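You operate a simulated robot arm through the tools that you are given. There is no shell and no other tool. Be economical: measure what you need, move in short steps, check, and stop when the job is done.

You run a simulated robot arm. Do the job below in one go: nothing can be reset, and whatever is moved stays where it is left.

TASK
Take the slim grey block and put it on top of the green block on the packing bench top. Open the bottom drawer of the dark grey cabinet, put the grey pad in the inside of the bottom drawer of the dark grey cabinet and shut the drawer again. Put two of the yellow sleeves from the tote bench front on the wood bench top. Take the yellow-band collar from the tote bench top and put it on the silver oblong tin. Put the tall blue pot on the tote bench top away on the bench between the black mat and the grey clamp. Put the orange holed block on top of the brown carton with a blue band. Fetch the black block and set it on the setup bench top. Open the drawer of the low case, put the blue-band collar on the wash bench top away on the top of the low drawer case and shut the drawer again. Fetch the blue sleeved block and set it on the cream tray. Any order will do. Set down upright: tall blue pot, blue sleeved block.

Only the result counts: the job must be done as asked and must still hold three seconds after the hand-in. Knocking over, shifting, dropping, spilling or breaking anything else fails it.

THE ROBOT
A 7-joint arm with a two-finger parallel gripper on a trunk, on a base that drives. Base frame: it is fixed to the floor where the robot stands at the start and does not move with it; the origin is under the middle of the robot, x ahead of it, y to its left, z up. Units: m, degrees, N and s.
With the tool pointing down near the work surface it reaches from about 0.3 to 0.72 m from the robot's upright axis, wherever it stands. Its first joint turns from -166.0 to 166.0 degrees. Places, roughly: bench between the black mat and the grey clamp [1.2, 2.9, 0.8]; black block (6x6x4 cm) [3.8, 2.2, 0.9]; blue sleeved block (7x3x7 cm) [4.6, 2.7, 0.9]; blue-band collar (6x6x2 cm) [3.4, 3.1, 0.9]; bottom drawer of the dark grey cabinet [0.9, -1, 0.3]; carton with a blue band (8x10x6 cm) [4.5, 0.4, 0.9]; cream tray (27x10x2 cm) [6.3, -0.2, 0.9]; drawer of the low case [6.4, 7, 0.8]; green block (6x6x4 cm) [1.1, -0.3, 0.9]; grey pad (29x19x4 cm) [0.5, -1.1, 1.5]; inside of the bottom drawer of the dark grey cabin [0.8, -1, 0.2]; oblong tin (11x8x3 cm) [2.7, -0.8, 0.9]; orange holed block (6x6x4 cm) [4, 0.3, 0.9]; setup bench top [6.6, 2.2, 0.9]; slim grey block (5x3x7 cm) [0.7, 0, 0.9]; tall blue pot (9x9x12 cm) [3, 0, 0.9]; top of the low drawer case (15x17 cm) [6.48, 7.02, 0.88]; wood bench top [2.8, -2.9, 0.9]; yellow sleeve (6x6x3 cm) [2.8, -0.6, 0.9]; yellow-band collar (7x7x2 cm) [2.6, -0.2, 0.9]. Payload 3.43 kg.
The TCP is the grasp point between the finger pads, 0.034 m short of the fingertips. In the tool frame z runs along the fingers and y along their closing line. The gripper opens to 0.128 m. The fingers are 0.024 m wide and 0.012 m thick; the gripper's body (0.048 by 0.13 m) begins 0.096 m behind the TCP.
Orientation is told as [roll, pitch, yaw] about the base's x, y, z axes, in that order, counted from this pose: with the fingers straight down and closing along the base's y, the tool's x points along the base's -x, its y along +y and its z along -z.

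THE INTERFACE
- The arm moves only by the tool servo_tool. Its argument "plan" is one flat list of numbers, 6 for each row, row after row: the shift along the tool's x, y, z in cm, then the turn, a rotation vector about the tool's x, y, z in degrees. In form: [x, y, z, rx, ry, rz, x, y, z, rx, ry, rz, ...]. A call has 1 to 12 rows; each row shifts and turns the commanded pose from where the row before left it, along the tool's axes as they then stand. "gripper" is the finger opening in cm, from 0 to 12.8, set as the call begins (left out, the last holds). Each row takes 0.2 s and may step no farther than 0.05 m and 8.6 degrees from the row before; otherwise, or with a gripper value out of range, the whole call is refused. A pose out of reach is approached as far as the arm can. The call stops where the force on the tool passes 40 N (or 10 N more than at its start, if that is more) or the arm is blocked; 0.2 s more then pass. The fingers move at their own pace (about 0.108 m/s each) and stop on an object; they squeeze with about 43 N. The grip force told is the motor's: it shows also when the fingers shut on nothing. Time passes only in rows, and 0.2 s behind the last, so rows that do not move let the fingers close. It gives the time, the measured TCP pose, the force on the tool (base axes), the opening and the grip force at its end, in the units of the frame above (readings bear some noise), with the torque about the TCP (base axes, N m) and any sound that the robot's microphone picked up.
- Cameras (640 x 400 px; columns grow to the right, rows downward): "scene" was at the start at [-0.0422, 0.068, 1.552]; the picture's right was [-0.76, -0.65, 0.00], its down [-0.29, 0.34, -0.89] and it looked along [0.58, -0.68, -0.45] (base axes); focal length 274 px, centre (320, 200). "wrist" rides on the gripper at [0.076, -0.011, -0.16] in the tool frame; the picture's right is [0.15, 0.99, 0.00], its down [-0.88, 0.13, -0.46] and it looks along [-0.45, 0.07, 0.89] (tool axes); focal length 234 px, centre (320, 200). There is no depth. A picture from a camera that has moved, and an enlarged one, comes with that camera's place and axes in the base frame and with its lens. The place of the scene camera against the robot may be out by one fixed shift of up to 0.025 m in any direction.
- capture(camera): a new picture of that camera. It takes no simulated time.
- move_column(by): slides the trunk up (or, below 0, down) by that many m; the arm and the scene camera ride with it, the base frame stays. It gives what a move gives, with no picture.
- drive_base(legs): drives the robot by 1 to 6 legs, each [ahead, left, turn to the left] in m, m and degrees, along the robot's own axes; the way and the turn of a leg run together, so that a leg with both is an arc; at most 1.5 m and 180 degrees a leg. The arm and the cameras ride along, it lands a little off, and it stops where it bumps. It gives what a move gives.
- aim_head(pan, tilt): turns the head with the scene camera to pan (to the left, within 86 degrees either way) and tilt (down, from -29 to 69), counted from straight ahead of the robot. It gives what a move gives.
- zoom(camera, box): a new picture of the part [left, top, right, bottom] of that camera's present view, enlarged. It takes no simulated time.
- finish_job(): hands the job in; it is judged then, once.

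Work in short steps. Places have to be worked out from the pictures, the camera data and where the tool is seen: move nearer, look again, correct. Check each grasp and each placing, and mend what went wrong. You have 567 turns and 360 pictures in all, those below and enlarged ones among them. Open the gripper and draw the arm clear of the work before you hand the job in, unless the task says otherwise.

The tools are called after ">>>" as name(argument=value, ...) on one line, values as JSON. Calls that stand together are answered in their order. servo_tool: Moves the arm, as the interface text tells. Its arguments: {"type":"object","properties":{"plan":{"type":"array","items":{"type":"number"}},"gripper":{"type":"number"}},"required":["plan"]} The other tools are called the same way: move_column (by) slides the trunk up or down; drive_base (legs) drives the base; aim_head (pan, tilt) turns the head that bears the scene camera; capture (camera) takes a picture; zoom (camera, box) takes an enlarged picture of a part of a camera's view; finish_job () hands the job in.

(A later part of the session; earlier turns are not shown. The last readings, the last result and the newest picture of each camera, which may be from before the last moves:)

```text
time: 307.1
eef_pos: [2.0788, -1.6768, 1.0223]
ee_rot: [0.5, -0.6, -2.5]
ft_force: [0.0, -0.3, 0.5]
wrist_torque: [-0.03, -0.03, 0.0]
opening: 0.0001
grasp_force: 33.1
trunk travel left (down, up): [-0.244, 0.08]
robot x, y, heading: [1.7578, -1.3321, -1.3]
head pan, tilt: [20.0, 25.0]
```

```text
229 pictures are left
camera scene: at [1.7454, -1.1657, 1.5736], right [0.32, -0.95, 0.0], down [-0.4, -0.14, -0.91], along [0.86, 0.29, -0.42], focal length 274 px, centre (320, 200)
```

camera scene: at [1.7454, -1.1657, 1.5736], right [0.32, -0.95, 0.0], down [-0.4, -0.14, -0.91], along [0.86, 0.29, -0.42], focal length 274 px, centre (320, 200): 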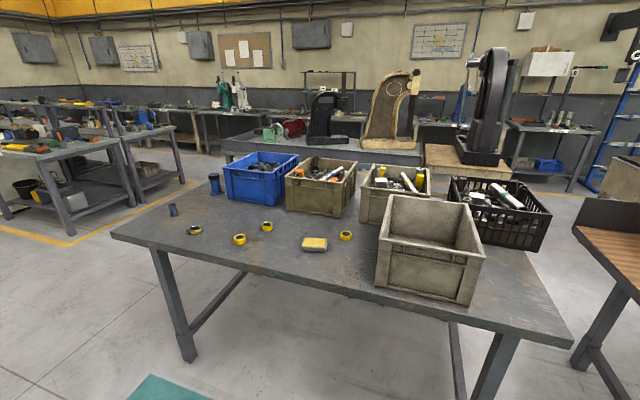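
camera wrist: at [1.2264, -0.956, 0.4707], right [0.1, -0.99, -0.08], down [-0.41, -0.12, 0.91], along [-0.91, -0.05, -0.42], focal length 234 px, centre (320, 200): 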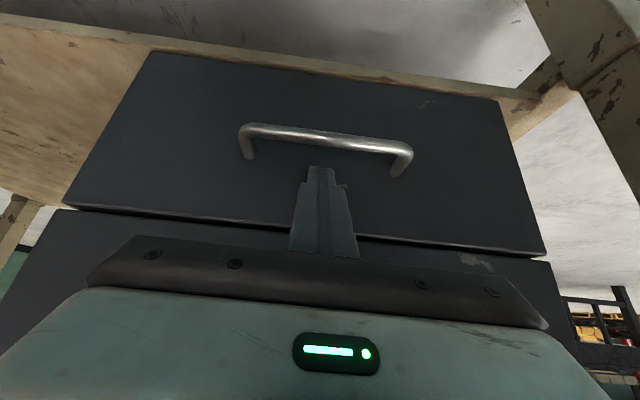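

>>> zoom(camera="scene", box=[150, 160, 390, 290])

```text
2.67 times, centred on (270, 225) of scene
camera zoom: at [1.7454, -1.1657, 1.5736], right [0.32, -0.95, 0.0], down [-0.4, -0.14, -0.91], along [0.86, 0.29, -0.42], focal length 731 px, centre (453, 133)
```

zoom: 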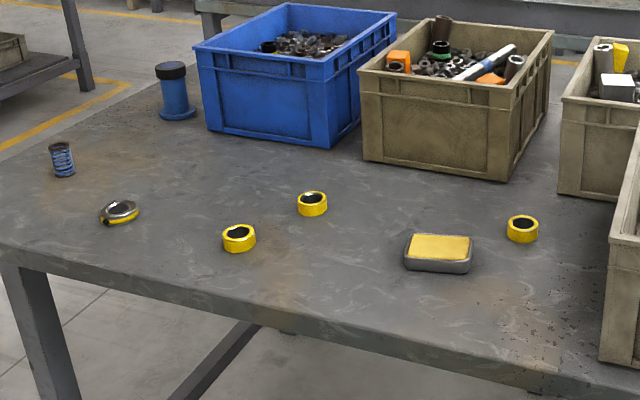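

Positions (approx): collar [2.62,-0.24], sleeves [2.61,-0.49],[2.75,-0.56],[2.79,-0.94], tin [2.68,-0.82], pot [3.03,-0.04]. Drive to a stand at about [2.1,-0.53].

>>> drive_base(legs=[[0, 0.8, 1.2], [0.32, 0, 0]])

>>> aim_head(pan=10, tilt=45)

>>> capture(camera="scene")

```text
time: 316.6
eef_pos: [2.4137, -0.9009, 1.0217]
ee_rot: [0.6, -0.5, -0.6]
ft_force: [-1.1, -0.4, 0.0]
wrist_torque: [-0.02, -0.01, -0.01]
opening: 0.0002
grasp_force: 33.0
trunk travel left (down, up): [-0.244, 0.08]
robot x, y, heading: [2.0776, -0.5694, 0.8]
head pan, tilt: [20.0, 25.0]
```

```text
time: 317.4
eef_pos: [2.4134, -0.9012, 1.0227]
ee_rot: [0.5, -0.5, -0.5]
ft_force: [1.0, 0.0, 1.0]
wrist_torque: [0.03, 0.04, -0.02]
opening: 0.0
grasp_force: 32.7
trunk travel left (down, up): [-0.244, 0.08]
robot x, y, heading: [2.0792, -0.5707, 0.7]
head pan, tilt: [10.0, 45.0]
```

```text
227 pictures are left
camera scene: at [2.0567, -0.4183, 1.5431], right [0.19, -0.98, 0.0], down [-0.69, -0.13, -0.71], along [0.7, 0.13, -0.71], focal length 274 px, centre (320, 200)
```

scene: 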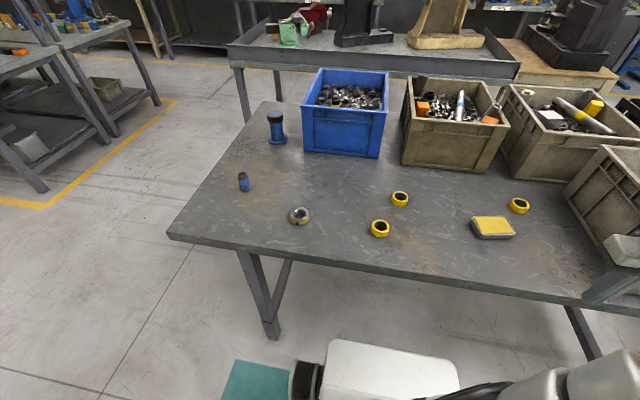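

>>> zoom(camera="scene", box=[270, 170, 430, 260])

>>> servo_tool(plan=[-1, 4.8, 0, 0, 0, 0, -1, 4.8, 0, 0, 0, 0, -1, 4.8, 0, 0, 0, 0, -1, 4.8, 0, 0, 0, 0, -1, 4.8, 0, 0, 0, 0, -1, 4.8, 0, 0, 0, 0, -1, 4.8, 0, 0, 0, 0, -1, 4.8, 0, 0, 0, 0, -1, 4.8, 0, 0, 0, 0, -1, 4.8, 0, 0, 0, 0, -1, 4.8, 0, 0, 0, 0, -1, 4.8, 0, 0, 0, 0], gripper=11)

>>> capture(camera="wrist")

```text
4.00 times, centred on (350, 215) of scene
camera zoom: at [2.0567, -0.4183, 1.5431], right [0.19, -0.98, 0.0], down [-0.69, -0.13, -0.71], along [0.7, 0.13, -0.71], focal length 1096 px, centre (200, 140)
```

zoom: 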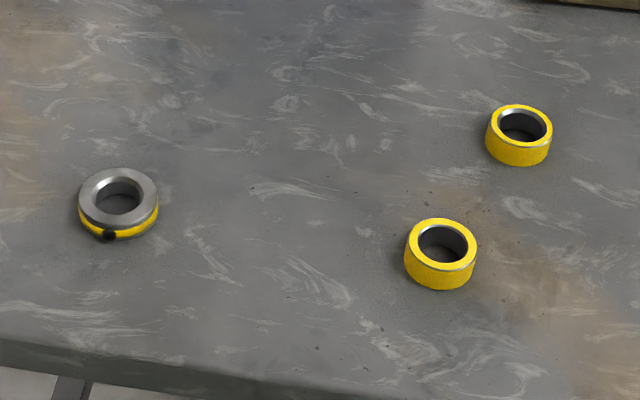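

```text
time: 320.0
eef_pos: [2.5385, -0.3233, 1.0277]
ee_rot: [0.5, -0.4, -0.5]
ft_force: [0.4, -0.5, 0.9]
wrist_torque: [-0.02, 0.04, -0.01]
opening: 0.1102
grasp_force: 0.1
trunk travel left (down, up): [-0.244, 0.08]
robot x, y, heading: [2.0789, -0.5708, 0.6]
head pan, tilt: [10.0, 45.0]
```

```text
225 pictures are left
camera wrist: at [2.4612, -0.3361, 1.1867], right [-0.14, 0.99, 0.01], down [0.88, 0.12, 0.46], along [0.46, 0.07, -0.89], focal length 234 px, centre (320, 200)
```

wrist: 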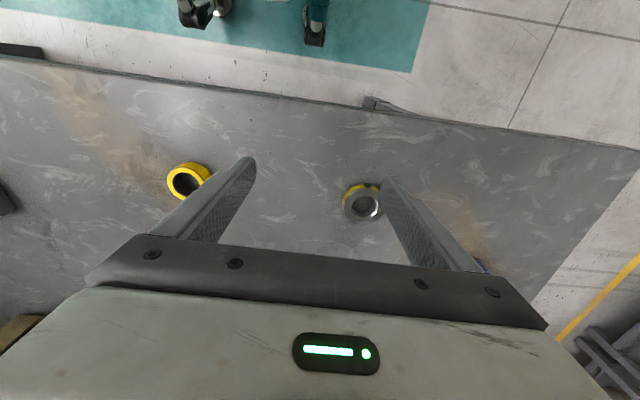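

Collar at ~[2.616,-0.248]. Go above it and check.

>>> servo_tool(plan=[-2.6, 2.5, 1, 0, 0, 0, -2.6, 2.5, 2, 0, 0, 0, -2.6, 2.5, 2, 0, 0, 0, 0, 0, 2, 0, 0, 0])

>>> capture(camera="wrist")

```text
time: 321.0
eef_pos: [2.6179, -0.2525, 0.9613]
ee_rot: [0.5, -0.5, -0.6]
ft_force: [0.2, 0.3, -0.5]
wrist_torque: [-0.01, -0.03, 0.01]
opening: 0.1098
grasp_force: 0.0
trunk travel left (down, up): [-0.244, 0.08]
robot x, y, heading: [2.0789, -0.57, 0.7]
head pan, tilt: [10.0, 45.0]
```

```text
224 pictures are left
camera wrist: at [2.5409, -0.2655, 1.1186], right [-0.14, 0.99, 0.01], down [0.88, 0.12, 0.46], along [0.46, 0.07, -0.89], focal length 234 px, centre (320, 200)
```

wrist: 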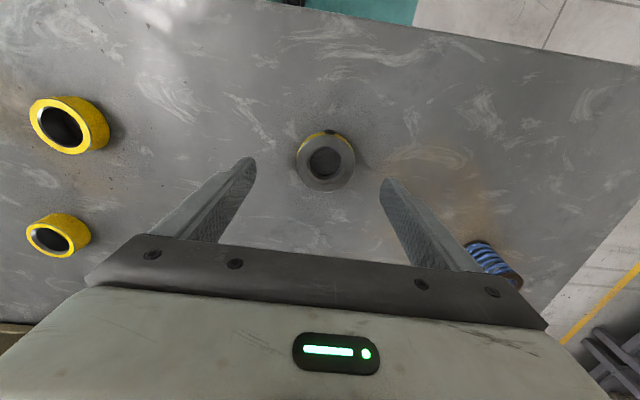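

>>> servo_tool(plan=[-0.6, 0.7, 2.5, 0, 0, 0, 0, 0, 2.5, 0, 0, 0, 0, 0, 1.5, 0, 0, 0])

>>> capture(camera="wrist")

```text
time: 321.8
eef_pos: [2.6231, -0.2423, 0.906]
ee_rot: [0.7, -0.6, -0.7]
ft_force: [-9.3, -4.2, 19.8]
wrist_torque: [-1.34, 0.56, -0.63]
opening: 0.1126
grasp_force: 2.6
trunk travel left (down, up): [-0.244, 0.08]
robot x, y, heading: [2.0801, -0.5669, 1.0]
head pan, tilt: [10.0, 45.0]
stopped in row 3: the force on the tool passed its limit at 46 N (the readings are from after the stop); the commanded pose is now the measured one
```

```text
223 pictures are left
camera wrist: at [2.5459, -0.2562, 1.0627], right [-0.13, 0.99, 0.01], down [0.88, 0.11, 0.47], along [0.46, 0.07, -0.88], focal length 234 px, centre (320, 200)
```

wrist: 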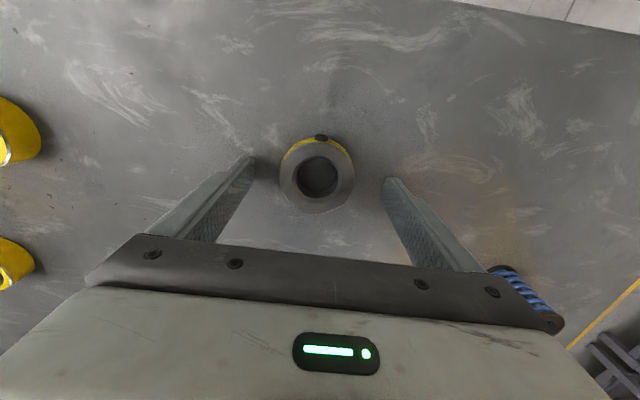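

Table contact at TCP 0.906 (table ≈0.872). Lift 5 mm, centre on the ring and close.

>>> servo_tool(plan=[0, 0, -0.6, 0, 0, 0, 0.8, -0.5, 0, 0, 0, 0])

>>> servo_tool(plan=[0, 0, 0, 0, 0, 0, 0, 0, 0, 0, 0, 0, 0, 0, 0, 0, 0, 0], gripper=0)

>>> servo_tool(plan=[0, 0, -4, 0, 0, 0, 0, 0, -4, 0, 0, 0, 0, 0, -4, 0, 0, 0])

>>> capture(camera="wrist")

```text
time: 322.4
eef_pos: [2.6189, -0.2477, 0.9068]
ee_rot: [0.6, -0.7, -0.6]
ft_force: [0.2, -0.4, 0.2]
wrist_torque: [-0.02, 0.0, 0.02]
opening: 0.1098
grasp_force: 0.0
trunk travel left (down, up): [-0.244, 0.08]
robot x, y, heading: [2.0829, -0.5697, 0.6]
head pan, tilt: [10.0, 45.0]
```

```text
time: 323.2
eef_pos: [2.6178, -0.2493, 0.9073]
ee_rot: [0.6, -0.7, -0.7]
ft_force: [-0.4, 2.3, 1.0]
wrist_torque: [-0.03, -0.01, 0.03]
opening: 0.0613
grasp_force: 42.8
trunk travel left (down, up): [-0.244, 0.08]
robot x, y, heading: [2.079, -0.5709, 0.8]
head pan, tilt: [10.0, 45.0]
```

```text
time: 324.0
eef_pos: [2.616, -0.248, 1.0264]
ee_rot: [0.7, -0.5, -0.6]
ft_force: [0.2, -0.1, -3.4]
wrist_torque: [-0.03, 0.03, 0.01]
opening: 0.0613
grasp_force: 42.6
trunk travel left (down, up): [-0.244, 0.08]
robot x, y, heading: [2.0797, -0.5719, 0.9]
head pan, tilt: [10.0, 45.0]
```

```text
222 pictures are left
camera wrist: at [2.5388, -0.2612, 1.185], right [-0.14, 0.99, 0.01], down [0.88, 0.12, 0.47], along [0.46, 0.07, -0.89], focal length 234 px, centre (320, 200)
```

wrist: 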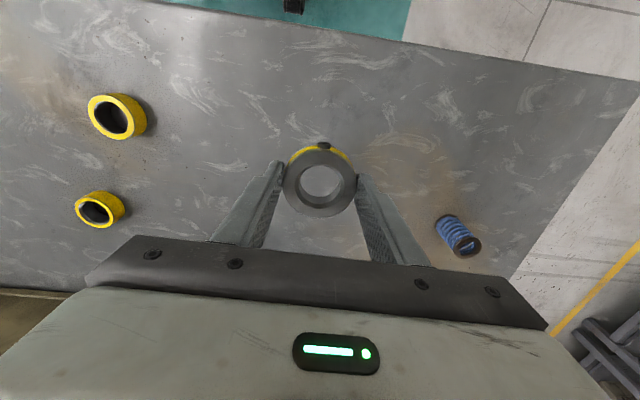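

Collar held. Carry it over toward the tin.

>>> servo_tool(plan=[-0.2, -4.7, 0, 0, 0, 0, -0.2, -4.7, 0, 0, 0, 0, -0.2, -4.7, 0, 0, 0, 0, -0.2, -4.7, 0, 0, 0, 0, -0.2, -4.7, 0, 0, 0, 0, -0.2, -4.7, 0, 0, 0, 0, -0.2, -4.7, 0, 0, 0, 0, -0.2, -4.7, 0, 0, 0, 0, -0.2, -4.7, 0, 0, 0, 0, -0.2, -4.7, 0, 0, 0, 0, -0.2, -4.7, 0, 0, 0, 0])

>>> capture(camera="wrist")

```text
time: 326.4
eef_pos: [2.6294, -0.7643, 1.0218]
ee_rot: [0.6, -0.6, -0.6]
ft_force: [0.6, 0.1, -3.8]
wrist_torque: [0.01, 0.0, -0.01]
opening: 0.0619
grasp_force: 42.8
trunk travel left (down, up): [-0.244, 0.08]
robot x, y, heading: [2.0787, -0.5679, 0.7]
head pan, tilt: [10.0, 45.0]
```

```text
221 pictures are left
camera wrist: at [2.5515, -0.7781, 1.1795], right [-0.14, 0.99, 0.01], down [0.88, 0.12, 0.47], along [0.46, 0.07, -0.88], focal length 234 px, centre (320, 200)
```

wrist: 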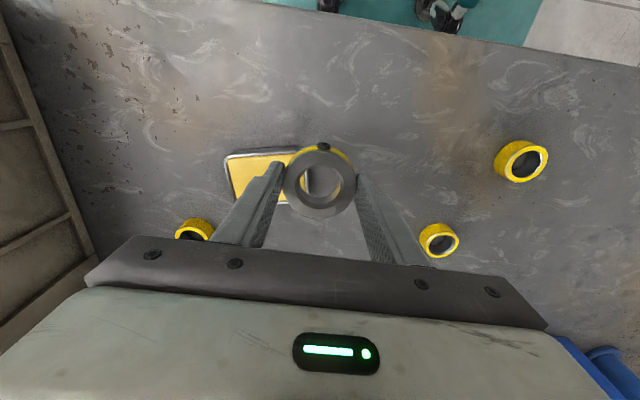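

>>> servo_tool(plan=[-2.1, -2.9, 0, 0, 0, 0, -2.2, -2.9, 0, 0, 0, 0, 0, 0, 2, 0, 0, 0])

>>> capture(camera="wrist")

>>> zoom(camera="scene", box=[400, 150, 560, 260])

```text
time: 327.2
eef_pos: [2.6748, -0.8223, 1.0009]
ee_rot: [0.7, -0.6, -0.6]
ft_force: [-0.1, -0.5, -3.6]
wrist_torque: [0.01, 0.01, -0.02]
opening: 0.0615
grasp_force: 42.9
trunk travel left (down, up): [-0.244, 0.08]
robot x, y, heading: [2.078, -0.5699, 0.8]
head pan, tilt: [10.0, 45.0]
```

```text
220 pictures are left
camera wrist: at [2.5969, -0.8361, 1.1595], right [-0.14, 0.99, 0.01], down [0.88, 0.12, 0.47], along [0.46, 0.07, -0.88], focal length 234 px, centre (320, 200)
```

wrist: 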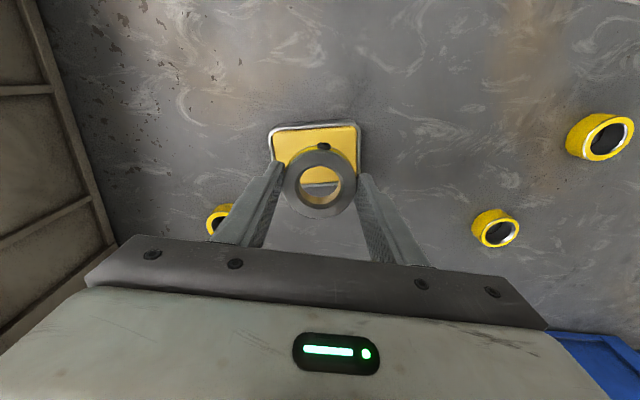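

```text
3.64 times, centred on (480, 205) of scene
camera zoom: at [2.0569, -0.4185, 1.5431], right [0.19, -0.98, 0.0], down [-0.69, -0.13, -0.71], along [0.69, 0.13, -0.71], focal length 996 px, centre (-262, 182)
```

zoom: 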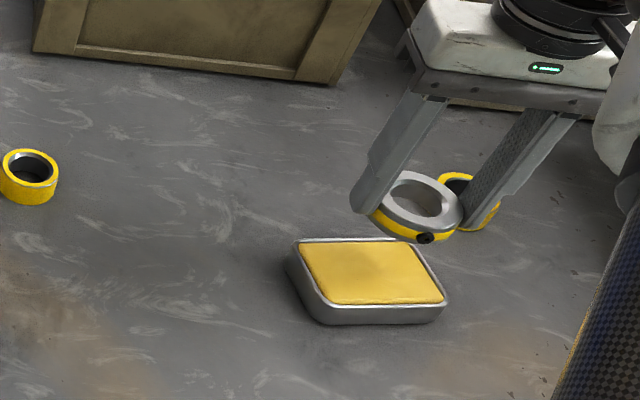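

Tin centre ~[2.677,-0.830]. Shift slightly and lower.

>>> servo_tool(plan=[-0.3, -0.8, 2.5, 0, 0, 0, 0, 0, 2.3, 0, 0, 0])

>>> servo_tool(plan=[0, 0, 0.4, 0, 0, 0, 0, 0, 0.3, 0, 0, 0])

>>> capture(camera="wrist")

>>> zoom(camera="scene", box=[400, 150, 560, 260])

```text
time: 327.8
eef_pos: [2.677, -0.8311, 0.9543]
ee_rot: [0.7, -0.7, -0.5]
ft_force: [0.0, 0.0, -3.4]
wrist_torque: [0.02, -0.04, -0.01]
opening: 0.0615
grasp_force: 42.7
trunk travel left (down, up): [-0.244, 0.08]
robot x, y, heading: [2.0822, -0.5693, 0.8]
head pan, tilt: [10.0, 45.0]
```

```text
time: 328.4
eef_pos: [2.6799, -0.8319, 0.9457]
ee_rot: [0.6, -0.7, -0.6]
ft_force: [0.7, 0.0, -2.3]
wrist_torque: [-0.01, 0.04, 0.0]
opening: 0.0613
grasp_force: 43.4
trunk travel left (down, up): [-0.244, 0.08]
robot x, y, heading: [2.0776, -0.5719, 0.7]
head pan, tilt: [10.0, 45.0]
```

```text
218 pictures are left
camera wrist: at [2.6012, -0.845, 1.1037], right [-0.14, 0.99, 0.01], down [0.88, 0.12, 0.47], along [0.46, 0.07, -0.88], focal length 234 px, centre (320, 200)
```

wrist: 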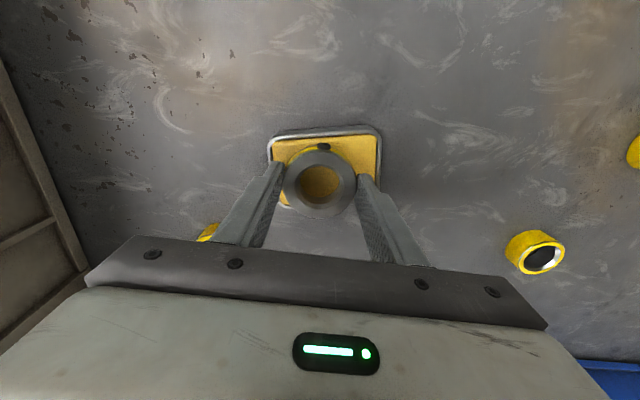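

```text
3.64 times, centred on (480, 205) of scene
camera zoom: at [2.0569, -0.4184, 1.5431], right [0.19, -0.98, 0.0], down [-0.69, -0.13, -0.71], along [0.69, 0.13, -0.71], focal length 996 px, centre (-262, 182)
```

zoom: 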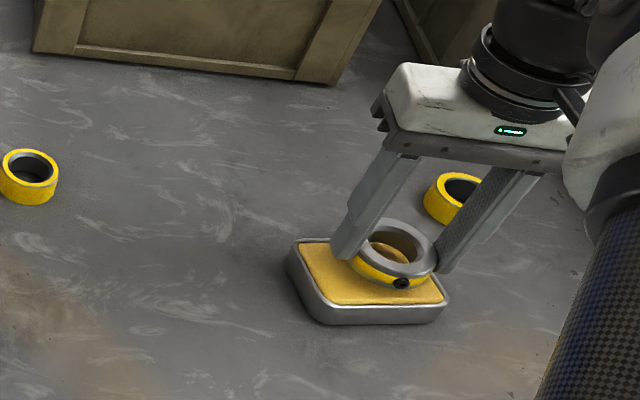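

Well centred. Lower to contact and release.

>>> servo_tool(plan=[0, 0, 0.4, 0, 0, 0, 0, 0, 0.3, 0, 0, 0])

>>> servo_tool(plan=[0, 0, 0.2, 0, 0, 0, 0, 0, 0.2, 0, 0, 0])

```text
time: 329.0
eef_pos: [2.6795, -0.8305, 0.9394]
ee_rot: [0.6, -0.6, -0.5]
ft_force: [-0.5, -0.4, -2.7]
wrist_torque: [0.01, 0.01, 0.0]
opening: 0.0614
grasp_force: 42.7
trunk travel left (down, up): [-0.244, 0.08]
robot x, y, heading: [2.0802, -0.5684, 0.7]
head pan, tilt: [10.0, 45.0]
```

```text
time: 329.6
eef_pos: [2.6807, -0.8313, 0.9352]
ee_rot: [0.6, -0.6, -0.6]
ft_force: [-0.4, 0.2, 0.0]
wrist_torque: [-0.07, 0.01, 0.0]
opening: 0.0613
grasp_force: 42.6
trunk travel left (down, up): [-0.244, 0.08]
robot x, y, heading: [2.0806, -0.5722, 0.9]
head pan, tilt: [10.0, 45.0]
```

>>> servo_tool(plan=[0, 0, 0, 0, 0, 0, 0, 0, 0, 0, 0, 0], gripper=7.2)

>>> servo_tool(plan=[0, 0, -1.5, 0, 0, 0, 0, 0, -4, 0, 0, 0, 0, 0, -4, 0, 0, 0])

>>> capture(camera="wrist")

>>> zoom(camera="scene", box=[400, 150, 560, 260])

```text
time: 330.2
eef_pos: [2.6794, -0.8314, 0.9361]
ee_rot: [0.6, -0.7, -0.6]
ft_force: [-0.6, 0.9, -0.5]
wrist_torque: [0.01, 0.01, 0.0]
opening: 0.0718
grasp_force: 0.1
trunk travel left (down, up): [-0.244, 0.08]
robot x, y, heading: [2.081, -0.5681, 0.7]
head pan, tilt: [10.0, 45.0]
```

```text
time: 331.0
eef_pos: [2.6804, -0.8344, 1.0341]
ee_rot: [0.7, -0.5, -0.6]
ft_force: [-0.8, 0.0, -0.6]
wrist_torque: [-0.01, 0.02, 0.01]
opening: 0.072
grasp_force: 0.1
trunk travel left (down, up): [-0.244, 0.08]
robot x, y, heading: [2.0803, -0.5656, 0.8]
head pan, tilt: [10.0, 45.0]
```

```text
216 pictures are left
camera wrist: at [2.602, -0.8474, 1.192], right [-0.14, 0.99, 0.01], down [0.88, 0.12, 0.47], along [0.46, 0.07, -0.88], focal length 234 px, centre (320, 200)
```

wrist: 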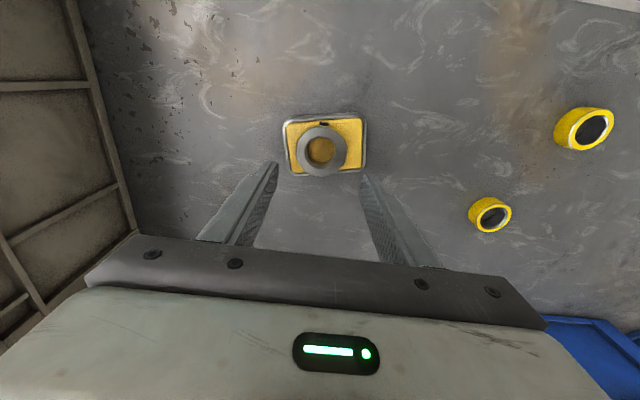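

```text
3.64 times, centred on (480, 205) of scene
camera zoom: at [2.0565, -0.4182, 1.543], right [0.19, -0.98, 0.0], down [-0.69, -0.13, -0.71], along [0.69, 0.13, -0.71], focal length 996 px, centre (-262, 182)
```

zoom: 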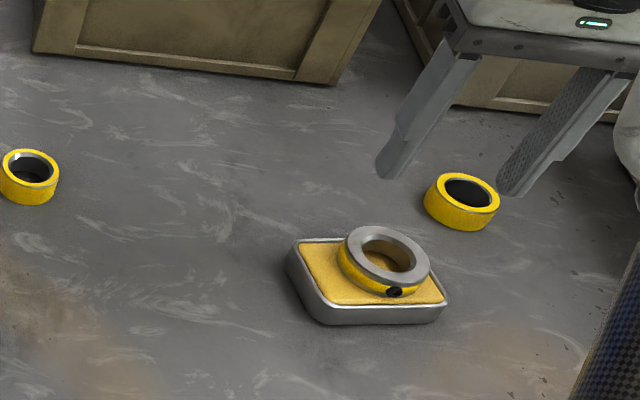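

Collar rests on the tin. Next the sleeve at ~[2.745,-0.555]: move over it.

>>> servo_tool(plan=[-1, 4.6, 0, 0, 0, 0, -1, 4.6, 0, 0, 0, 0, -1, 4.6, 0, 0, 0, 0, -1, 4.6, 0, 0, 0, 0, -1, 4.6, 0, 0, 0, 0, -1, 4.6, 0, 0, 0, 0], gripper=9.5)

>>> capture(camera="wrist")

```text
time: 332.4
eef_pos: [2.7385, -0.5557, 1.0331]
ee_rot: [0.7, -0.6, -0.6]
ft_force: [0.0, 0.2, 0.2]
wrist_torque: [0.01, 0.0, -0.03]
opening: 0.0953
grasp_force: 0.1
trunk travel left (down, up): [-0.244, 0.08]
robot x, y, heading: [2.0843, -0.5659, 0.4]
head pan, tilt: [10.0, 45.0]
```

```text
214 pictures are left
camera wrist: at [2.6606, -0.5689, 1.1911], right [-0.14, 0.99, 0.01], down [0.88, 0.12, 0.47], along [0.46, 0.07, -0.88], focal length 234 px, centre (320, 200)
```

wrist: 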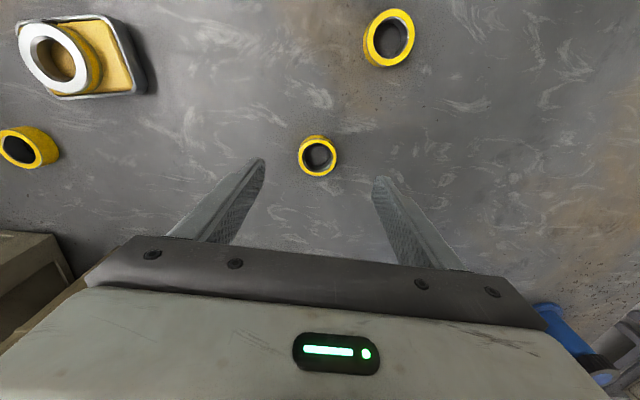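

>>> servo_tool(plan=[-1.4, -0.1, 3.5, 0, 0, 0, 0, 0, 4, 0, 0, 0, 0, 0, 4, 0, 0, 0])

>>> capture(camera="wrist")

```text
time: 333.2
eef_pos: [2.7538, -0.5553, 0.9169]
ee_rot: [0.6, -0.7, -0.6]
ft_force: [0.4, -0.4, 0.6]
wrist_torque: [0.02, 0.0, -0.01]
opening: 0.0949
grasp_force: 0.0
trunk travel left (down, up): [-0.244, 0.08]
robot x, y, heading: [2.0776, -0.567, 0.8]
head pan, tilt: [10.0, 45.0]
```

```text
213 pictures are left
camera wrist: at [2.675, -0.5699, 1.0737], right [-0.14, 0.99, 0.01], down [0.88, 0.12, 0.47], along [0.46, 0.07, -0.88], focal length 234 px, centre (320, 200)
```

wrist: 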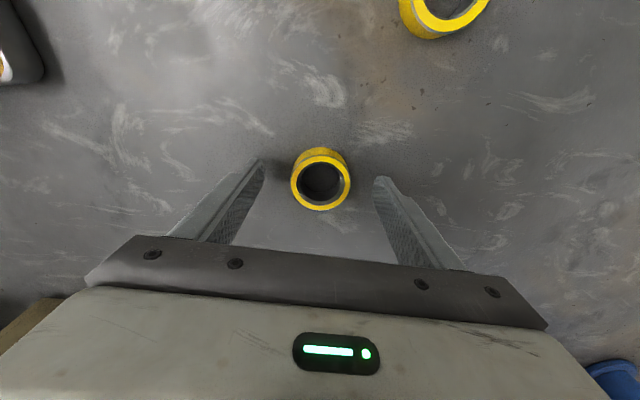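

>>> servo_tool(plan=[0, 0, 0.3, 0, 0, 0, 0, 0, 0, 0, 0, 0, 0, 0, 0, 0, 0, 0], gripper=0)

>>> servo_tool(plan=[0, 0, -4, 0, 0, 0, 2, 0, -4, 0, 0, 0, 4, 0, -2, 0, 0, 0, 4.8, 0, 0, 0, 0, 0, 4.8, 0, 0, 0, 0, 0, 4.8, 0, 0, 0, 0, 0, 4.8, 0, 0, 0, 0, 0, 4.8, 0, 0, 0, 0, 0])

>>> capture(camera="wrist")

```text
time: 334.0
eef_pos: [2.7543, -0.5558, 0.914]
ee_rot: [0.6, -0.7, -0.7]
ft_force: [1.0, 1.1, 1.6]
wrist_torque: [0.04, 0.1, -0.01]
opening: 0.0511
grasp_force: 43.1
trunk travel left (down, up): [-0.244, 0.08]
robot x, y, heading: [2.0784, -0.5713, 0.8]
head pan, tilt: [10.0, 45.0]
```

```text
time: 335.8
eef_pos: [2.4574, -0.5537, 1.0121]
ee_rot: [0.6, -0.7, -0.5]
ft_force: [-0.1, -0.4, -2.1]
wrist_torque: [0.01, 0.0, -0.01]
opening: 0.0511
grasp_force: 43.0
trunk travel left (down, up): [-0.244, 0.08]
robot x, y, heading: [2.0753, -0.5747, 1.0]
head pan, tilt: [10.0, 45.0]
```

```text
212 pictures are left
camera wrist: at [2.3791, -0.5662, 1.1697], right [-0.14, 0.99, 0.01], down [0.88, 0.12, 0.47], along [0.46, 0.07, -0.88], focal length 234 px, centre (320, 200)
```

wrist: 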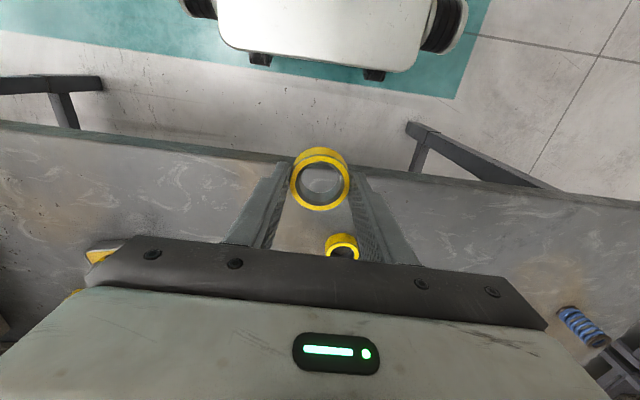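

Held. Back off and look toward the wood bench.

>>> drive_base(legs=[[-0.35, 0, -1], [0, -1.2, 0]])

>>> aim_head(pan=-30, tilt=25)

>>> capture(camera="scene")

```text
time: 349.5
eef_pos: [2.1099, -1.7561, 1.0116]
ee_rot: [0.6, -0.6, -0.6]
ft_force: [0.5, 0.8, -1.7]
wrist_torque: [0.0, 0.01, 0.05]
opening: 0.051
grasp_force: 43.0
trunk travel left (down, up): [-0.244, 0.08]
robot x, y, heading: [1.7306, -1.7728, 0.7]
head pan, tilt: [10.0, 45.0]
```

```text
time: 350.6
eef_pos: [2.11, -1.7576, 1.012]
ee_rot: [0.7, -0.7, -0.6]
ft_force: [1.0, -0.3, -2.0]
wrist_torque: [-0.01, 0.02, -0.02]
opening: 0.0509
grasp_force: 43.0
trunk travel left (down, up): [-0.244, 0.08]
robot x, y, heading: [1.7297, -1.7714, 0.9]
head pan, tilt: [-30.0, 25.0]
```

```text
211 pictures are left
camera scene: at [1.7085, -1.681, 1.5736], right [-0.49, -0.87, 0.0], down [-0.37, 0.21, -0.91], along [0.79, -0.44, -0.42], focal length 274 px, centre (320, 200)
```

scene: 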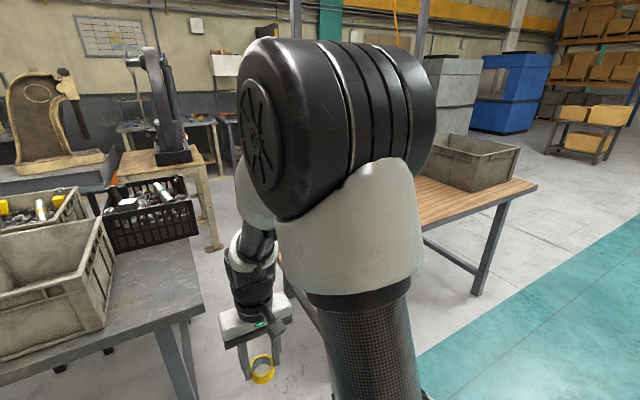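

Wood bench near edge ~x 2.48. Drive to y≈-2.8 and look.

>>> drive_base(legs=[[0, -1.0, -0.8], [0.2, 0, 0]])

>>> aim_head(pan=5, tilt=35)

>>> capture(camera="scene")

```text
time: 361.6
eef_pos: [2.3099, -2.7595, 1.0128]
ee_rot: [0.6, -0.6, -2.1]
ft_force: [-0.2, 0.8, -2.1]
wrist_torque: [0.04, -0.02, 0.01]
opening: 0.0509
grasp_force: 42.9
trunk travel left (down, up): [-0.244, 0.08]
robot x, y, heading: [1.9319, -2.7679, -0.5]
head pan, tilt: [-30.0, 25.0]
```

```text
time: 362.6
eef_pos: [2.3091, -2.7595, 1.0121]
ee_rot: [0.6, -0.6, -2.1]
ft_force: [-0.3, 0.2, -2.4]
wrist_torque: [0.0, -0.03, -0.01]
opening: 0.051
grasp_force: 42.9
trunk travel left (down, up): [-0.244, 0.08]
robot x, y, heading: [1.9362, -2.7678, -0.8]
head pan, tilt: [5.0, 35.0]
```

```text
210 pictures are left
camera scene: at [1.9196, -2.6212, 1.5579], right [0.07, -1.0, 0.0], down [-0.57, -0.04, -0.82], along [0.82, 0.06, -0.57], focal length 274 px, centre (320, 200)
```

scene: 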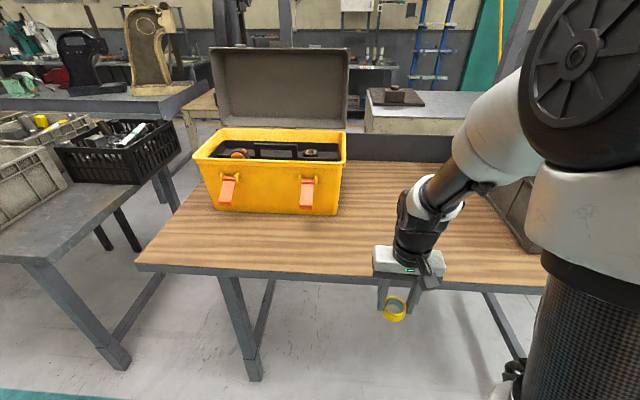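

Free wood area at [2.65,-2.7]. Move in 0.1 m and extend over it.

>>> drive_base(legs=[[0.1, 0, 0.6]])

>>> servo_tool(plan=[-4.6, 1, 0, 0, 0, 0, -4.6, 1, 0, 0, 0, 0, -4.6, 1, 0, 0, 0, 0, -4.6, 1, 0, 0, 0, 0, -4.6, 1, 0, 0, 0, 0])

>>> capture(camera="wrist")

```text
time: 363.8
eef_pos: [2.4095, -2.7558, 1.0112]
ee_rot: [0.6, -0.5, -1.4]
ft_force: [-0.3, -0.1, -2.1]
wrist_torque: [-0.02, -0.02, -0.02]
opening: 0.0508
grasp_force: 43.2
trunk travel left (down, up): [-0.244, 0.08]
robot x, y, heading: [2.0319, -2.7671, -0.2]
head pan, tilt: [5.0, 35.0]
```

```text
time: 365.0
eef_pos: [2.6427, -2.7107, 1.0115]
ee_rot: [0.6, -0.6, -1.5]
ft_force: [0.3, -0.1, -1.5]
wrist_torque: [0.0, 0.01, -0.02]
opening: 0.0511
grasp_force: 43.0
trunk travel left (down, up): [-0.244, 0.08]
robot x, y, heading: [2.0306, -2.7683, -0.0]
head pan, tilt: [5.0, 35.0]
```

```text
209 pictures are left
camera wrist: at [2.5646, -2.723, 1.1694], right [-0.12, 0.99, 0.01], down [0.88, 0.1, 0.47], along [0.46, 0.06, -0.89], focal length 234 px, centre (320, 200)
```

wrist: 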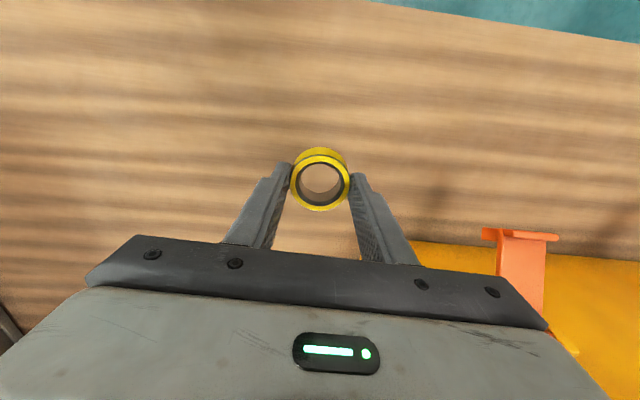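

Spot is clear. Lower gently.

>>> servo_tool(plan=[0, 0, 4, 0, 0, 0, 0, 0, 3, 0, 0, 0, 0, 0, 1.5, 0, 0, 0, 0, 0, 0.5, 0, 0, 0])

>>> servo_tool(plan=[0, 0, 0.4, 0, 0, 0, 0, 0, 0.3, 0, 0, 0])

```text
time: 366.0
eef_pos: [2.6407, -2.7091, 0.9246]
ee_rot: [0.6, -0.6, -1.5]
ft_force: [0.1, 0.5, -2.1]
wrist_torque: [0.03, 0.0, 0.01]
opening: 0.051
grasp_force: 42.9
trunk travel left (down, up): [-0.244, 0.08]
robot x, y, heading: [2.0309, -2.7669, 0.0]
head pan, tilt: [5.0, 35.0]
```

```text
time: 366.6
eef_pos: [2.6409, -2.7104, 0.9171]
ee_rot: [0.6, -0.6, -1.4]
ft_force: [-0.2, 0.1, -2.0]
wrist_torque: [-0.01, 0.04, -0.01]
opening: 0.0509
grasp_force: 42.5
trunk travel left (down, up): [-0.244, 0.08]
robot x, y, heading: [2.0309, -2.7664, -0.0]
head pan, tilt: [5.0, 35.0]
```

>>> servo_tool(plan=[0, 0, 0.3, 0, 0, 0, 0, 0, 0.3, 0, 0, 0])

```text
time: 367.2
eef_pos: [2.6412, -2.7097, 0.9138]
ee_rot: [0.6, -0.8, -1.4]
ft_force: [-5.0, -1.4, 14.0]
wrist_torque: [-0.43, 0.24, -0.12]
opening: 0.0508
grasp_force: 42.8
trunk travel left (down, up): [-0.244, 0.08]
robot x, y, heading: [2.0316, -2.7666, 0.1]
head pan, tilt: [5.0, 35.0]
```

Contact at 0.914. Open and rise, retract.

>>> servo_tool(plan=[0, 0, -0.2, 0, 0, 0, 0, 0, 0, 0, 0, 0], gripper=7.5)

>>> servo_tool(plan=[0, 0, -3, 0, 0, 0, 0, 0, -4, 0, 0, 0, 0, 0, -3, 0, 0, 0, 4.8, 0, 0, 0, 0, 0, 4.8, 0, 0, 0, 0, 0, 4.8, 0, 0, 0, 0, 0, 4.8, 0, 0, 0, 0, 0, 4.8, 0, 0, 0, 0, 0])

>>> capture(camera="scene")

```text
time: 367.8
eef_pos: [2.6419, -2.7101, 0.9137]
ee_rot: [0.7, -0.7, -1.5]
ft_force: [-0.5, -0.1, 0.4]
wrist_torque: [-0.02, -0.01, -0.01]
opening: 0.0749
grasp_force: 0.0
trunk travel left (down, up): [-0.244, 0.08]
robot x, y, heading: [2.0291, -2.7675, 0.1]
head pan, tilt: [5.0, 35.0]
```

```text
time: 369.6
eef_pos: [2.3982, -2.7083, 1.0099]
ee_rot: [0.6, -0.6, -1.6]
ft_force: [0.1, 0.1, 0.4]
wrist_torque: [0.04, 0.01, -0.01]
opening: 0.075
grasp_force: 0.1
trunk travel left (down, up): [-0.244, 0.08]
robot x, y, heading: [2.0305, -2.7664, 0.2]
head pan, tilt: [5.0, 35.0]
```

```text
208 pictures are left
camera scene: at [2.0173, -2.6219, 1.5579], right [0.09, -1.0, 0.0], down [-0.57, -0.05, -0.82], along [0.82, 0.07, -0.57], focal length 274 px, centre (320, 200)
```

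scene: 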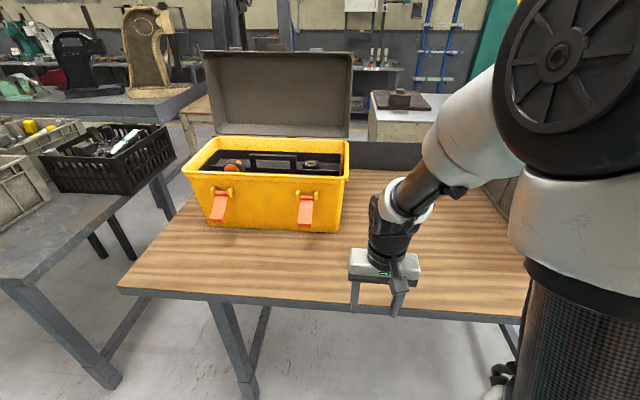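

First sleeve delivered. Go back for the second.

>>> drive_base(legs=[[-0.3, 0, 0], [0, 1.15, 0], [0, 1.15, 0], [0.3, 0, 0]])

>>> capture(camera="wrist")

```text
time: 395.2
eef_pos: [2.4071, -0.384, 1.0116]
ee_rot: [0.5, -0.6, -0.8]
ft_force: [0.4, -0.2, 0.5]
wrist_torque: [0.0, 0.02, 0.0]
opening: 0.0751
grasp_force: 0.0
trunk travel left (down, up): [-0.244, 0.08]
robot x, y, heading: [2.0452, -0.4496, 0.5]
head pan, tilt: [5.0, 35.0]
```

```text
207 pictures are left
camera wrist: at [2.3294, -0.3984, 1.168], right [-0.13, 0.99, 0.01], down [0.88, 0.11, 0.47], along [0.46, 0.07, -0.88], focal length 234 px, centre (320, 200)
```

wrist: 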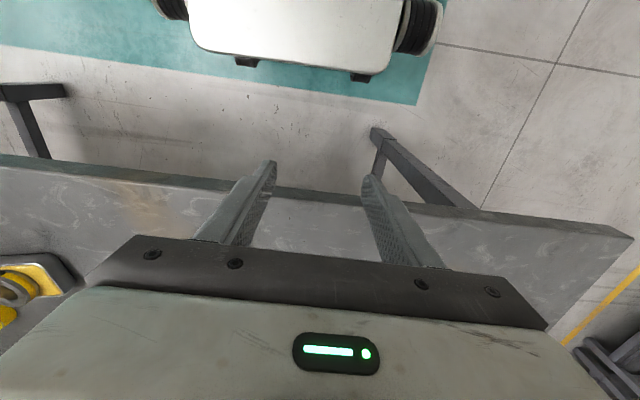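

Move over the sleeve at ~[2.613,-0.50].

>>> servo_tool(plan=[-4.1, -2.35, 0, 0, 0, 0, -4.1, -2.35, 0, 0, 0, 0, -4.1, -2.35, 0, 0, 0, 0, -4.1, -2.35, 0, 0, 0, 0, -4.1, -2.35, 0, 0, 0, 0], gripper=9.5)

>>> capture(camera="wrist")

```text
time: 396.4
eef_pos: [2.6089, -0.5045, 1.017]
ee_rot: [0.6, -0.5, -0.8]
ft_force: [0.3, -0.3, -0.8]
wrist_torque: [-0.02, 0.0, -0.01]
opening: 0.0952
grasp_force: 0.1
trunk travel left (down, up): [-0.244, 0.08]
robot x, y, heading: [2.0409, -0.4468, 0.8]
head pan, tilt: [5.0, 35.0]
```

```text
206 pictures are left
camera wrist: at [2.5314, -0.5179, 1.1734], right [-0.13, 0.99, 0.01], down [0.88, 0.11, 0.47], along [0.46, 0.07, -0.88], focal length 234 px, centre (320, 200)
```

wrist: 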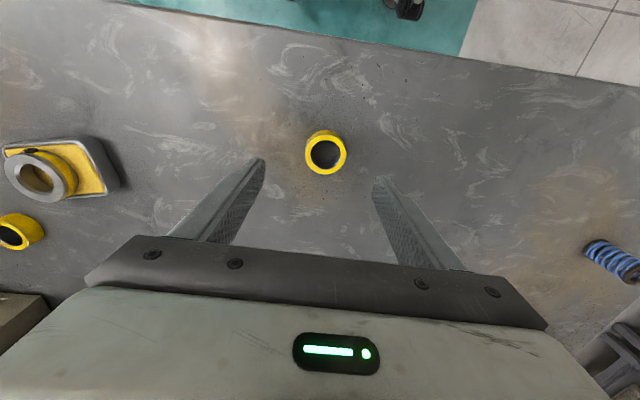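

>>> servo_tool(plan=[-0.4, 0.7, 3.5, 0, 0, 0, 0, 0, 3.5, 0, 0, 0, 0, 0, 3.2, 0, 0, 0])

>>> servo_tool(plan=[0, 0, 0, 0, 0, 0, 0, 0, 0, 0, 0, 0, 0, 0, 0, 0, 0, 0], gripper=0)

>>> servo_tool(plan=[0, 0, -4, 0, 0, 0, 0, 0, -4, 0, 0, 0, 4, 0, -2, 0, 0, 0, 4.8, 0, 0, 0, 0, 0, 4.8, 0, 0, 0, 0, 0, 4.8, 0, 0, 0, 0, 0])

>>> capture(camera="wrist")

```text
time: 397.2
eef_pos: [2.6161, -0.4978, 0.9135]
ee_rot: [0.6, -0.5, -0.8]
ft_force: [-0.9, -0.9, 0.3]
wrist_torque: [0.03, -0.02, -0.02]
opening: 0.0952
grasp_force: 0.1
trunk travel left (down, up): [-0.244, 0.08]
robot x, y, heading: [2.0409, -0.4511, 0.9]
head pan, tilt: [5.0, 35.0]
```

```text
time: 398.0
eef_pos: [2.6156, -0.497, 0.913]
ee_rot: [0.5, -0.6, -0.7]
ft_force: [-0.3, 0.6, 0.5]
wrist_torque: [-0.03, 0.0, 0.05]
opening: 0.0521
grasp_force: 43.4
trunk travel left (down, up): [-0.244, 0.08]
robot x, y, heading: [2.0424, -0.4507, 0.8]
head pan, tilt: [5.0, 35.0]
```

```text
time: 399.4
eef_pos: [2.4324, -0.4987, 1.0093]
ee_rot: [0.5, -0.6, -0.7]
ft_force: [0.5, -0.6, -1.6]
wrist_torque: [0.02, -0.01, 0.0]
opening: 0.0518
grasp_force: 43.3
trunk travel left (down, up): [-0.244, 0.08]
robot x, y, heading: [2.0398, -0.4501, 0.7]
head pan, tilt: [5.0, 35.0]
```

```text
205 pictures are left
camera wrist: at [2.3537, -0.5121, 1.1667], right [-0.13, 0.99, 0.01], down [0.88, 0.11, 0.47], along [0.46, 0.07, -0.88], focal length 234 px, centre (320, 200)
```

wrist: 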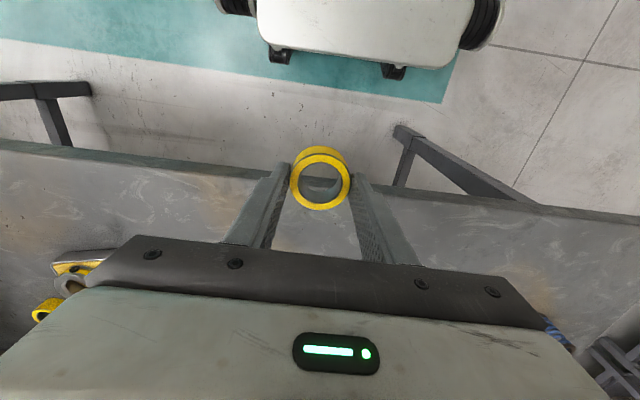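

>>> drive_base(legs=[[-0.3, 0, -0.7], [0, -1.2, 0], [0, -1.15, 0]])

>>> drive_base(legs=[[0.3, 0, 0]])

>>> capture(camera="scene")

```text
time: 423.9
eef_pos: [2.1572, -2.8559, 1.0085]
ee_rot: [0.6, -0.6, 0.6]
ft_force: [0.0, 0.0, -2.0]
wrist_torque: [0.01, 0.02, 0.03]
opening: 0.0498
grasp_force: 43.0
trunk travel left (down, up): [-0.244, 0.08]
robot x, y, heading: [1.7655, -2.8141, 1.4]
head pan, tilt: [5.0, 35.0]
```

```text
time: 425.9
eef_pos: [2.4538, -2.8489, 1.0087]
ee_rot: [0.7, -0.6, 0.1]
ft_force: [0.7, 0.3, -2.3]
wrist_torque: [0.01, 0.03, 0.02]
opening: 0.0497
grasp_force: 43.2
trunk travel left (down, up): [-0.244, 0.08]
robot x, y, heading: [2.0567, -2.8082, 1.6]
head pan, tilt: [5.0, 35.0]
```

```text
204 pictures are left
camera scene: at [2.0433, -2.6606, 1.5578], right [0.11, -0.99, 0.0], down [-0.57, -0.06, -0.82], along [0.81, 0.09, -0.57], focal length 274 px, centre (320, 200)
```

scene: 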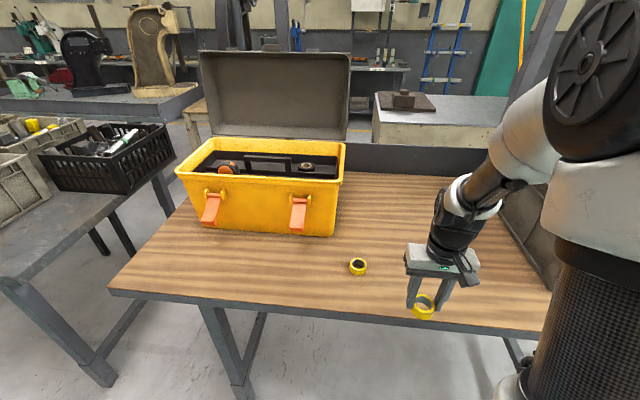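

Sleeve 1 stands on the bench. Place the second at ~[2.65,-2.86].

>>> servo_tool(plan=[-4.8, -0.3, 0, 0, 0, 0, -4.8, -0.3, 0, 0, 0, 0, -4.8, -0.3, 0, 0, 0, 0, -4.8, -0.3, 0, 0, 0, 0, 0, 0, 4, 0, 0, 0, 0, 0, 3, 0, 0, 0, 0, 0, 1.6, 0, 0, 0, 0, 0, 0.5, 0, 0, 0])

>>> servo_tool(plan=[0, 0, 0.3, 0, 0, 0, 0, 0, 0.2, 0, 0, 0])

```text
time: 427.7
eef_pos: [2.6467, -2.8613, 0.9193]
ee_rot: [0.6, -0.6, 0.2]
ft_force: [0.4, 0.8, -1.8]
wrist_torque: [0.02, -0.04, 0.04]
opening: 0.0499
grasp_force: 42.3
trunk travel left (down, up): [-0.244, 0.08]
robot x, y, heading: [2.0639, -2.805, 1.6]
head pan, tilt: [5.0, 35.0]
```

```text
time: 428.3
eef_pos: [2.6474, -2.8605, 0.9148]
ee_rot: [0.6, -0.5, 0.0]
ft_force: [-0.3, 0.4, -3.2]
wrist_torque: [-0.01, -0.01, 0.02]
opening: 0.0498
grasp_force: 42.7
trunk travel left (down, up): [-0.244, 0.08]
robot x, y, heading: [2.0624, -2.8058, 1.6]
head pan, tilt: [5.0, 35.0]
```

>>> servo_tool(plan=[0, 0, 0.2, 0, 0, 0, 0, 0, 0.2, 0, 0, 0])

>>> servo_tool(plan=[0, 0, 0, 0, 0, 0, 0, 0, 0, 0, 0, 0], gripper=7.5)

>>> servo_tool(plan=[0, 0, -3, 0, 0, 0, 0, 0, -4, 0, 0, 0, 0, 0, -3, 0, 0, 0, 4.8, 0, 0, 0, 0, 0, 4.8, 0, 0, 0, 0, 0, 4.8, 0, 0, 0, 0, 0, 4.8, 0, 0, 0, 0, 0, 4.8, 0, 0, 0, 0, 0])

>>> aim_head(pan=-10, tilt=40)

>>> capture(camera="wrist")

>>> capture(camera="scene")

```text
time: 428.9
eef_pos: [2.6478, -2.8609, 0.9124]
ee_rot: [0.6, -0.8, 0.2]
ft_force: [-1.1, 0.6, 14.7]
wrist_torque: [-0.38, 0.25, -0.08]
opening: 0.0498
grasp_force: 42.6
trunk travel left (down, up): [-0.244, 0.08]
robot x, y, heading: [2.0622, -2.8041, 1.6]
head pan, tilt: [5.0, 35.0]
```

```text
time: 429.5
eef_pos: [2.6465, -2.8625, 0.9111]
ee_rot: [0.5, -0.6, 0.3]
ft_force: [-0.2, -0.1, -0.6]
wrist_torque: [0.01, -0.01, -0.01]
opening: 0.075
grasp_force: 0.1
trunk travel left (down, up): [-0.244, 0.08]
robot x, y, heading: [2.0592, -2.8039, 1.7]
head pan, tilt: [5.0, 35.0]
```

```text
time: 431.3
eef_pos: [2.4062, -2.8625, 1.0067]
ee_rot: [0.6, -0.6, 0.1]
ft_force: [0.3, -0.9, -0.7]
wrist_torque: [-0.03, -0.02, 0.01]
opening: 0.0752
grasp_force: 0.0
trunk travel left (down, up): [-0.244, 0.08]
robot x, y, heading: [2.062, -2.8068, 1.5]
head pan, tilt: [5.0, 35.0]
```

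```text
time: 432.1
eef_pos: [2.408, -2.8629, 1.0068]
ee_rot: [0.6, -0.5, 0.1]
ft_force: [-0.2, -0.2, 1.7]
wrist_torque: [-0.04, 0.0, -0.03]
opening: 0.0753
grasp_force: 0.1
trunk travel left (down, up): [-0.244, 0.08]
robot x, y, heading: [2.0617, -2.8095, 1.6]
head pan, tilt: [-10.0, 40.0]
```

```text
203 pictures are left
camera wrist: at [2.3295, -2.8758, 1.1645], right [-0.15, 0.99, 0.01], down [0.88, 0.13, 0.47], along [0.46, 0.08, -0.88], focal length 234 px, centre (320, 200)
```

wrist: 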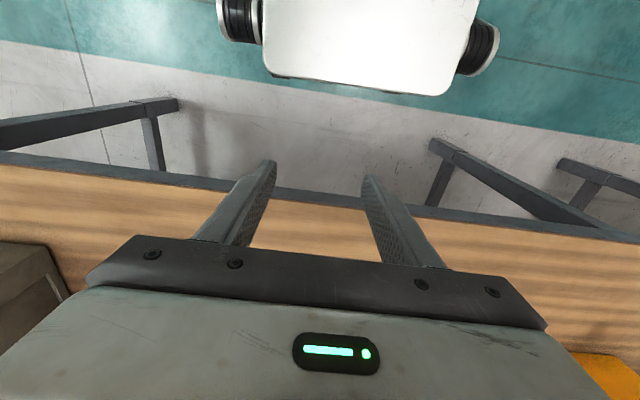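

```text
202 pictures are left
camera scene: at [2.0397, -2.6831, 1.5503], right [-0.15, -0.99, 0.0], down [-0.64, 0.09, -0.77], along [0.76, -0.11, -0.64], focal length 274 px, centre (320, 200)
```

scene: 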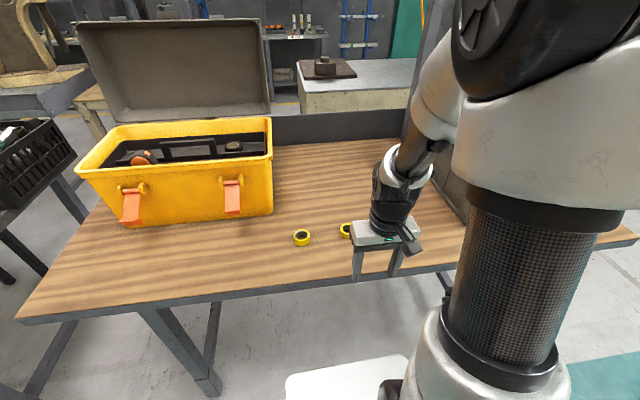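

Both sleeves are placed. Next the tall blue pot: drive up the lane and round to the left end of the tote bench.

>>> drive_base(legs=[[-0.3, 0, -1.6], [0, 1.3, 0], [0, 1.3, 0], [0, 1.0, 0]])

>>> aim_head(pan=0, tilt=30)

>>> capture(camera="scene")

```text
time: 468.6
eef_pos: [2.0299, 0.7626, 1.0063]
ee_rot: [0.6, -0.5, 0.5]
ft_force: [-0.2, -0.1, 0.5]
wrist_torque: [-0.02, -0.02, 0.02]
opening: 0.0749
grasp_force: 0.1
trunk travel left (down, up): [-0.244, 0.08]
robot x, y, heading: [1.6849, 0.8135, 1.7]
head pan, tilt: [-10.0, 40.0]
```

```text
time: 469.3
eef_pos: [2.0306, 0.763, 1.0063]
ee_rot: [0.7, -0.6, 0.5]
ft_force: [-0.2, -0.7, -1.0]
wrist_torque: [0.01, 0.02, 0.04]
opening: 0.075
grasp_force: 0.1
trunk travel left (down, up): [-0.244, 0.08]
robot x, y, heading: [1.6867, 0.815, 2.1]
head pan, tilt: [0.0, 30.0]
```

```text
201 pictures are left
camera scene: at [1.6671, 0.953, 1.5656], right [0.03, -1.0, 0.0], down [-0.5, -0.02, -0.87], along [0.87, 0.03, -0.5], focal length 274 px, centre (320, 200)
```

scene: 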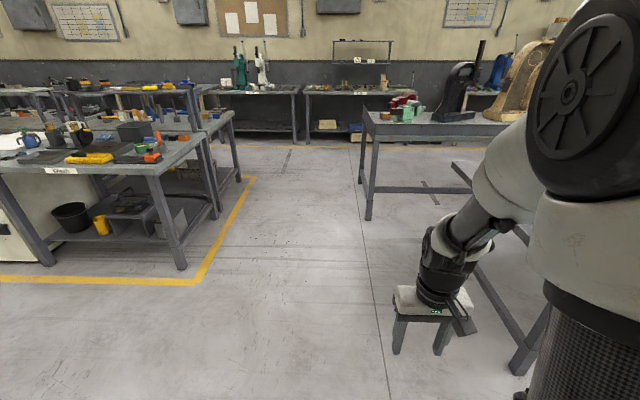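

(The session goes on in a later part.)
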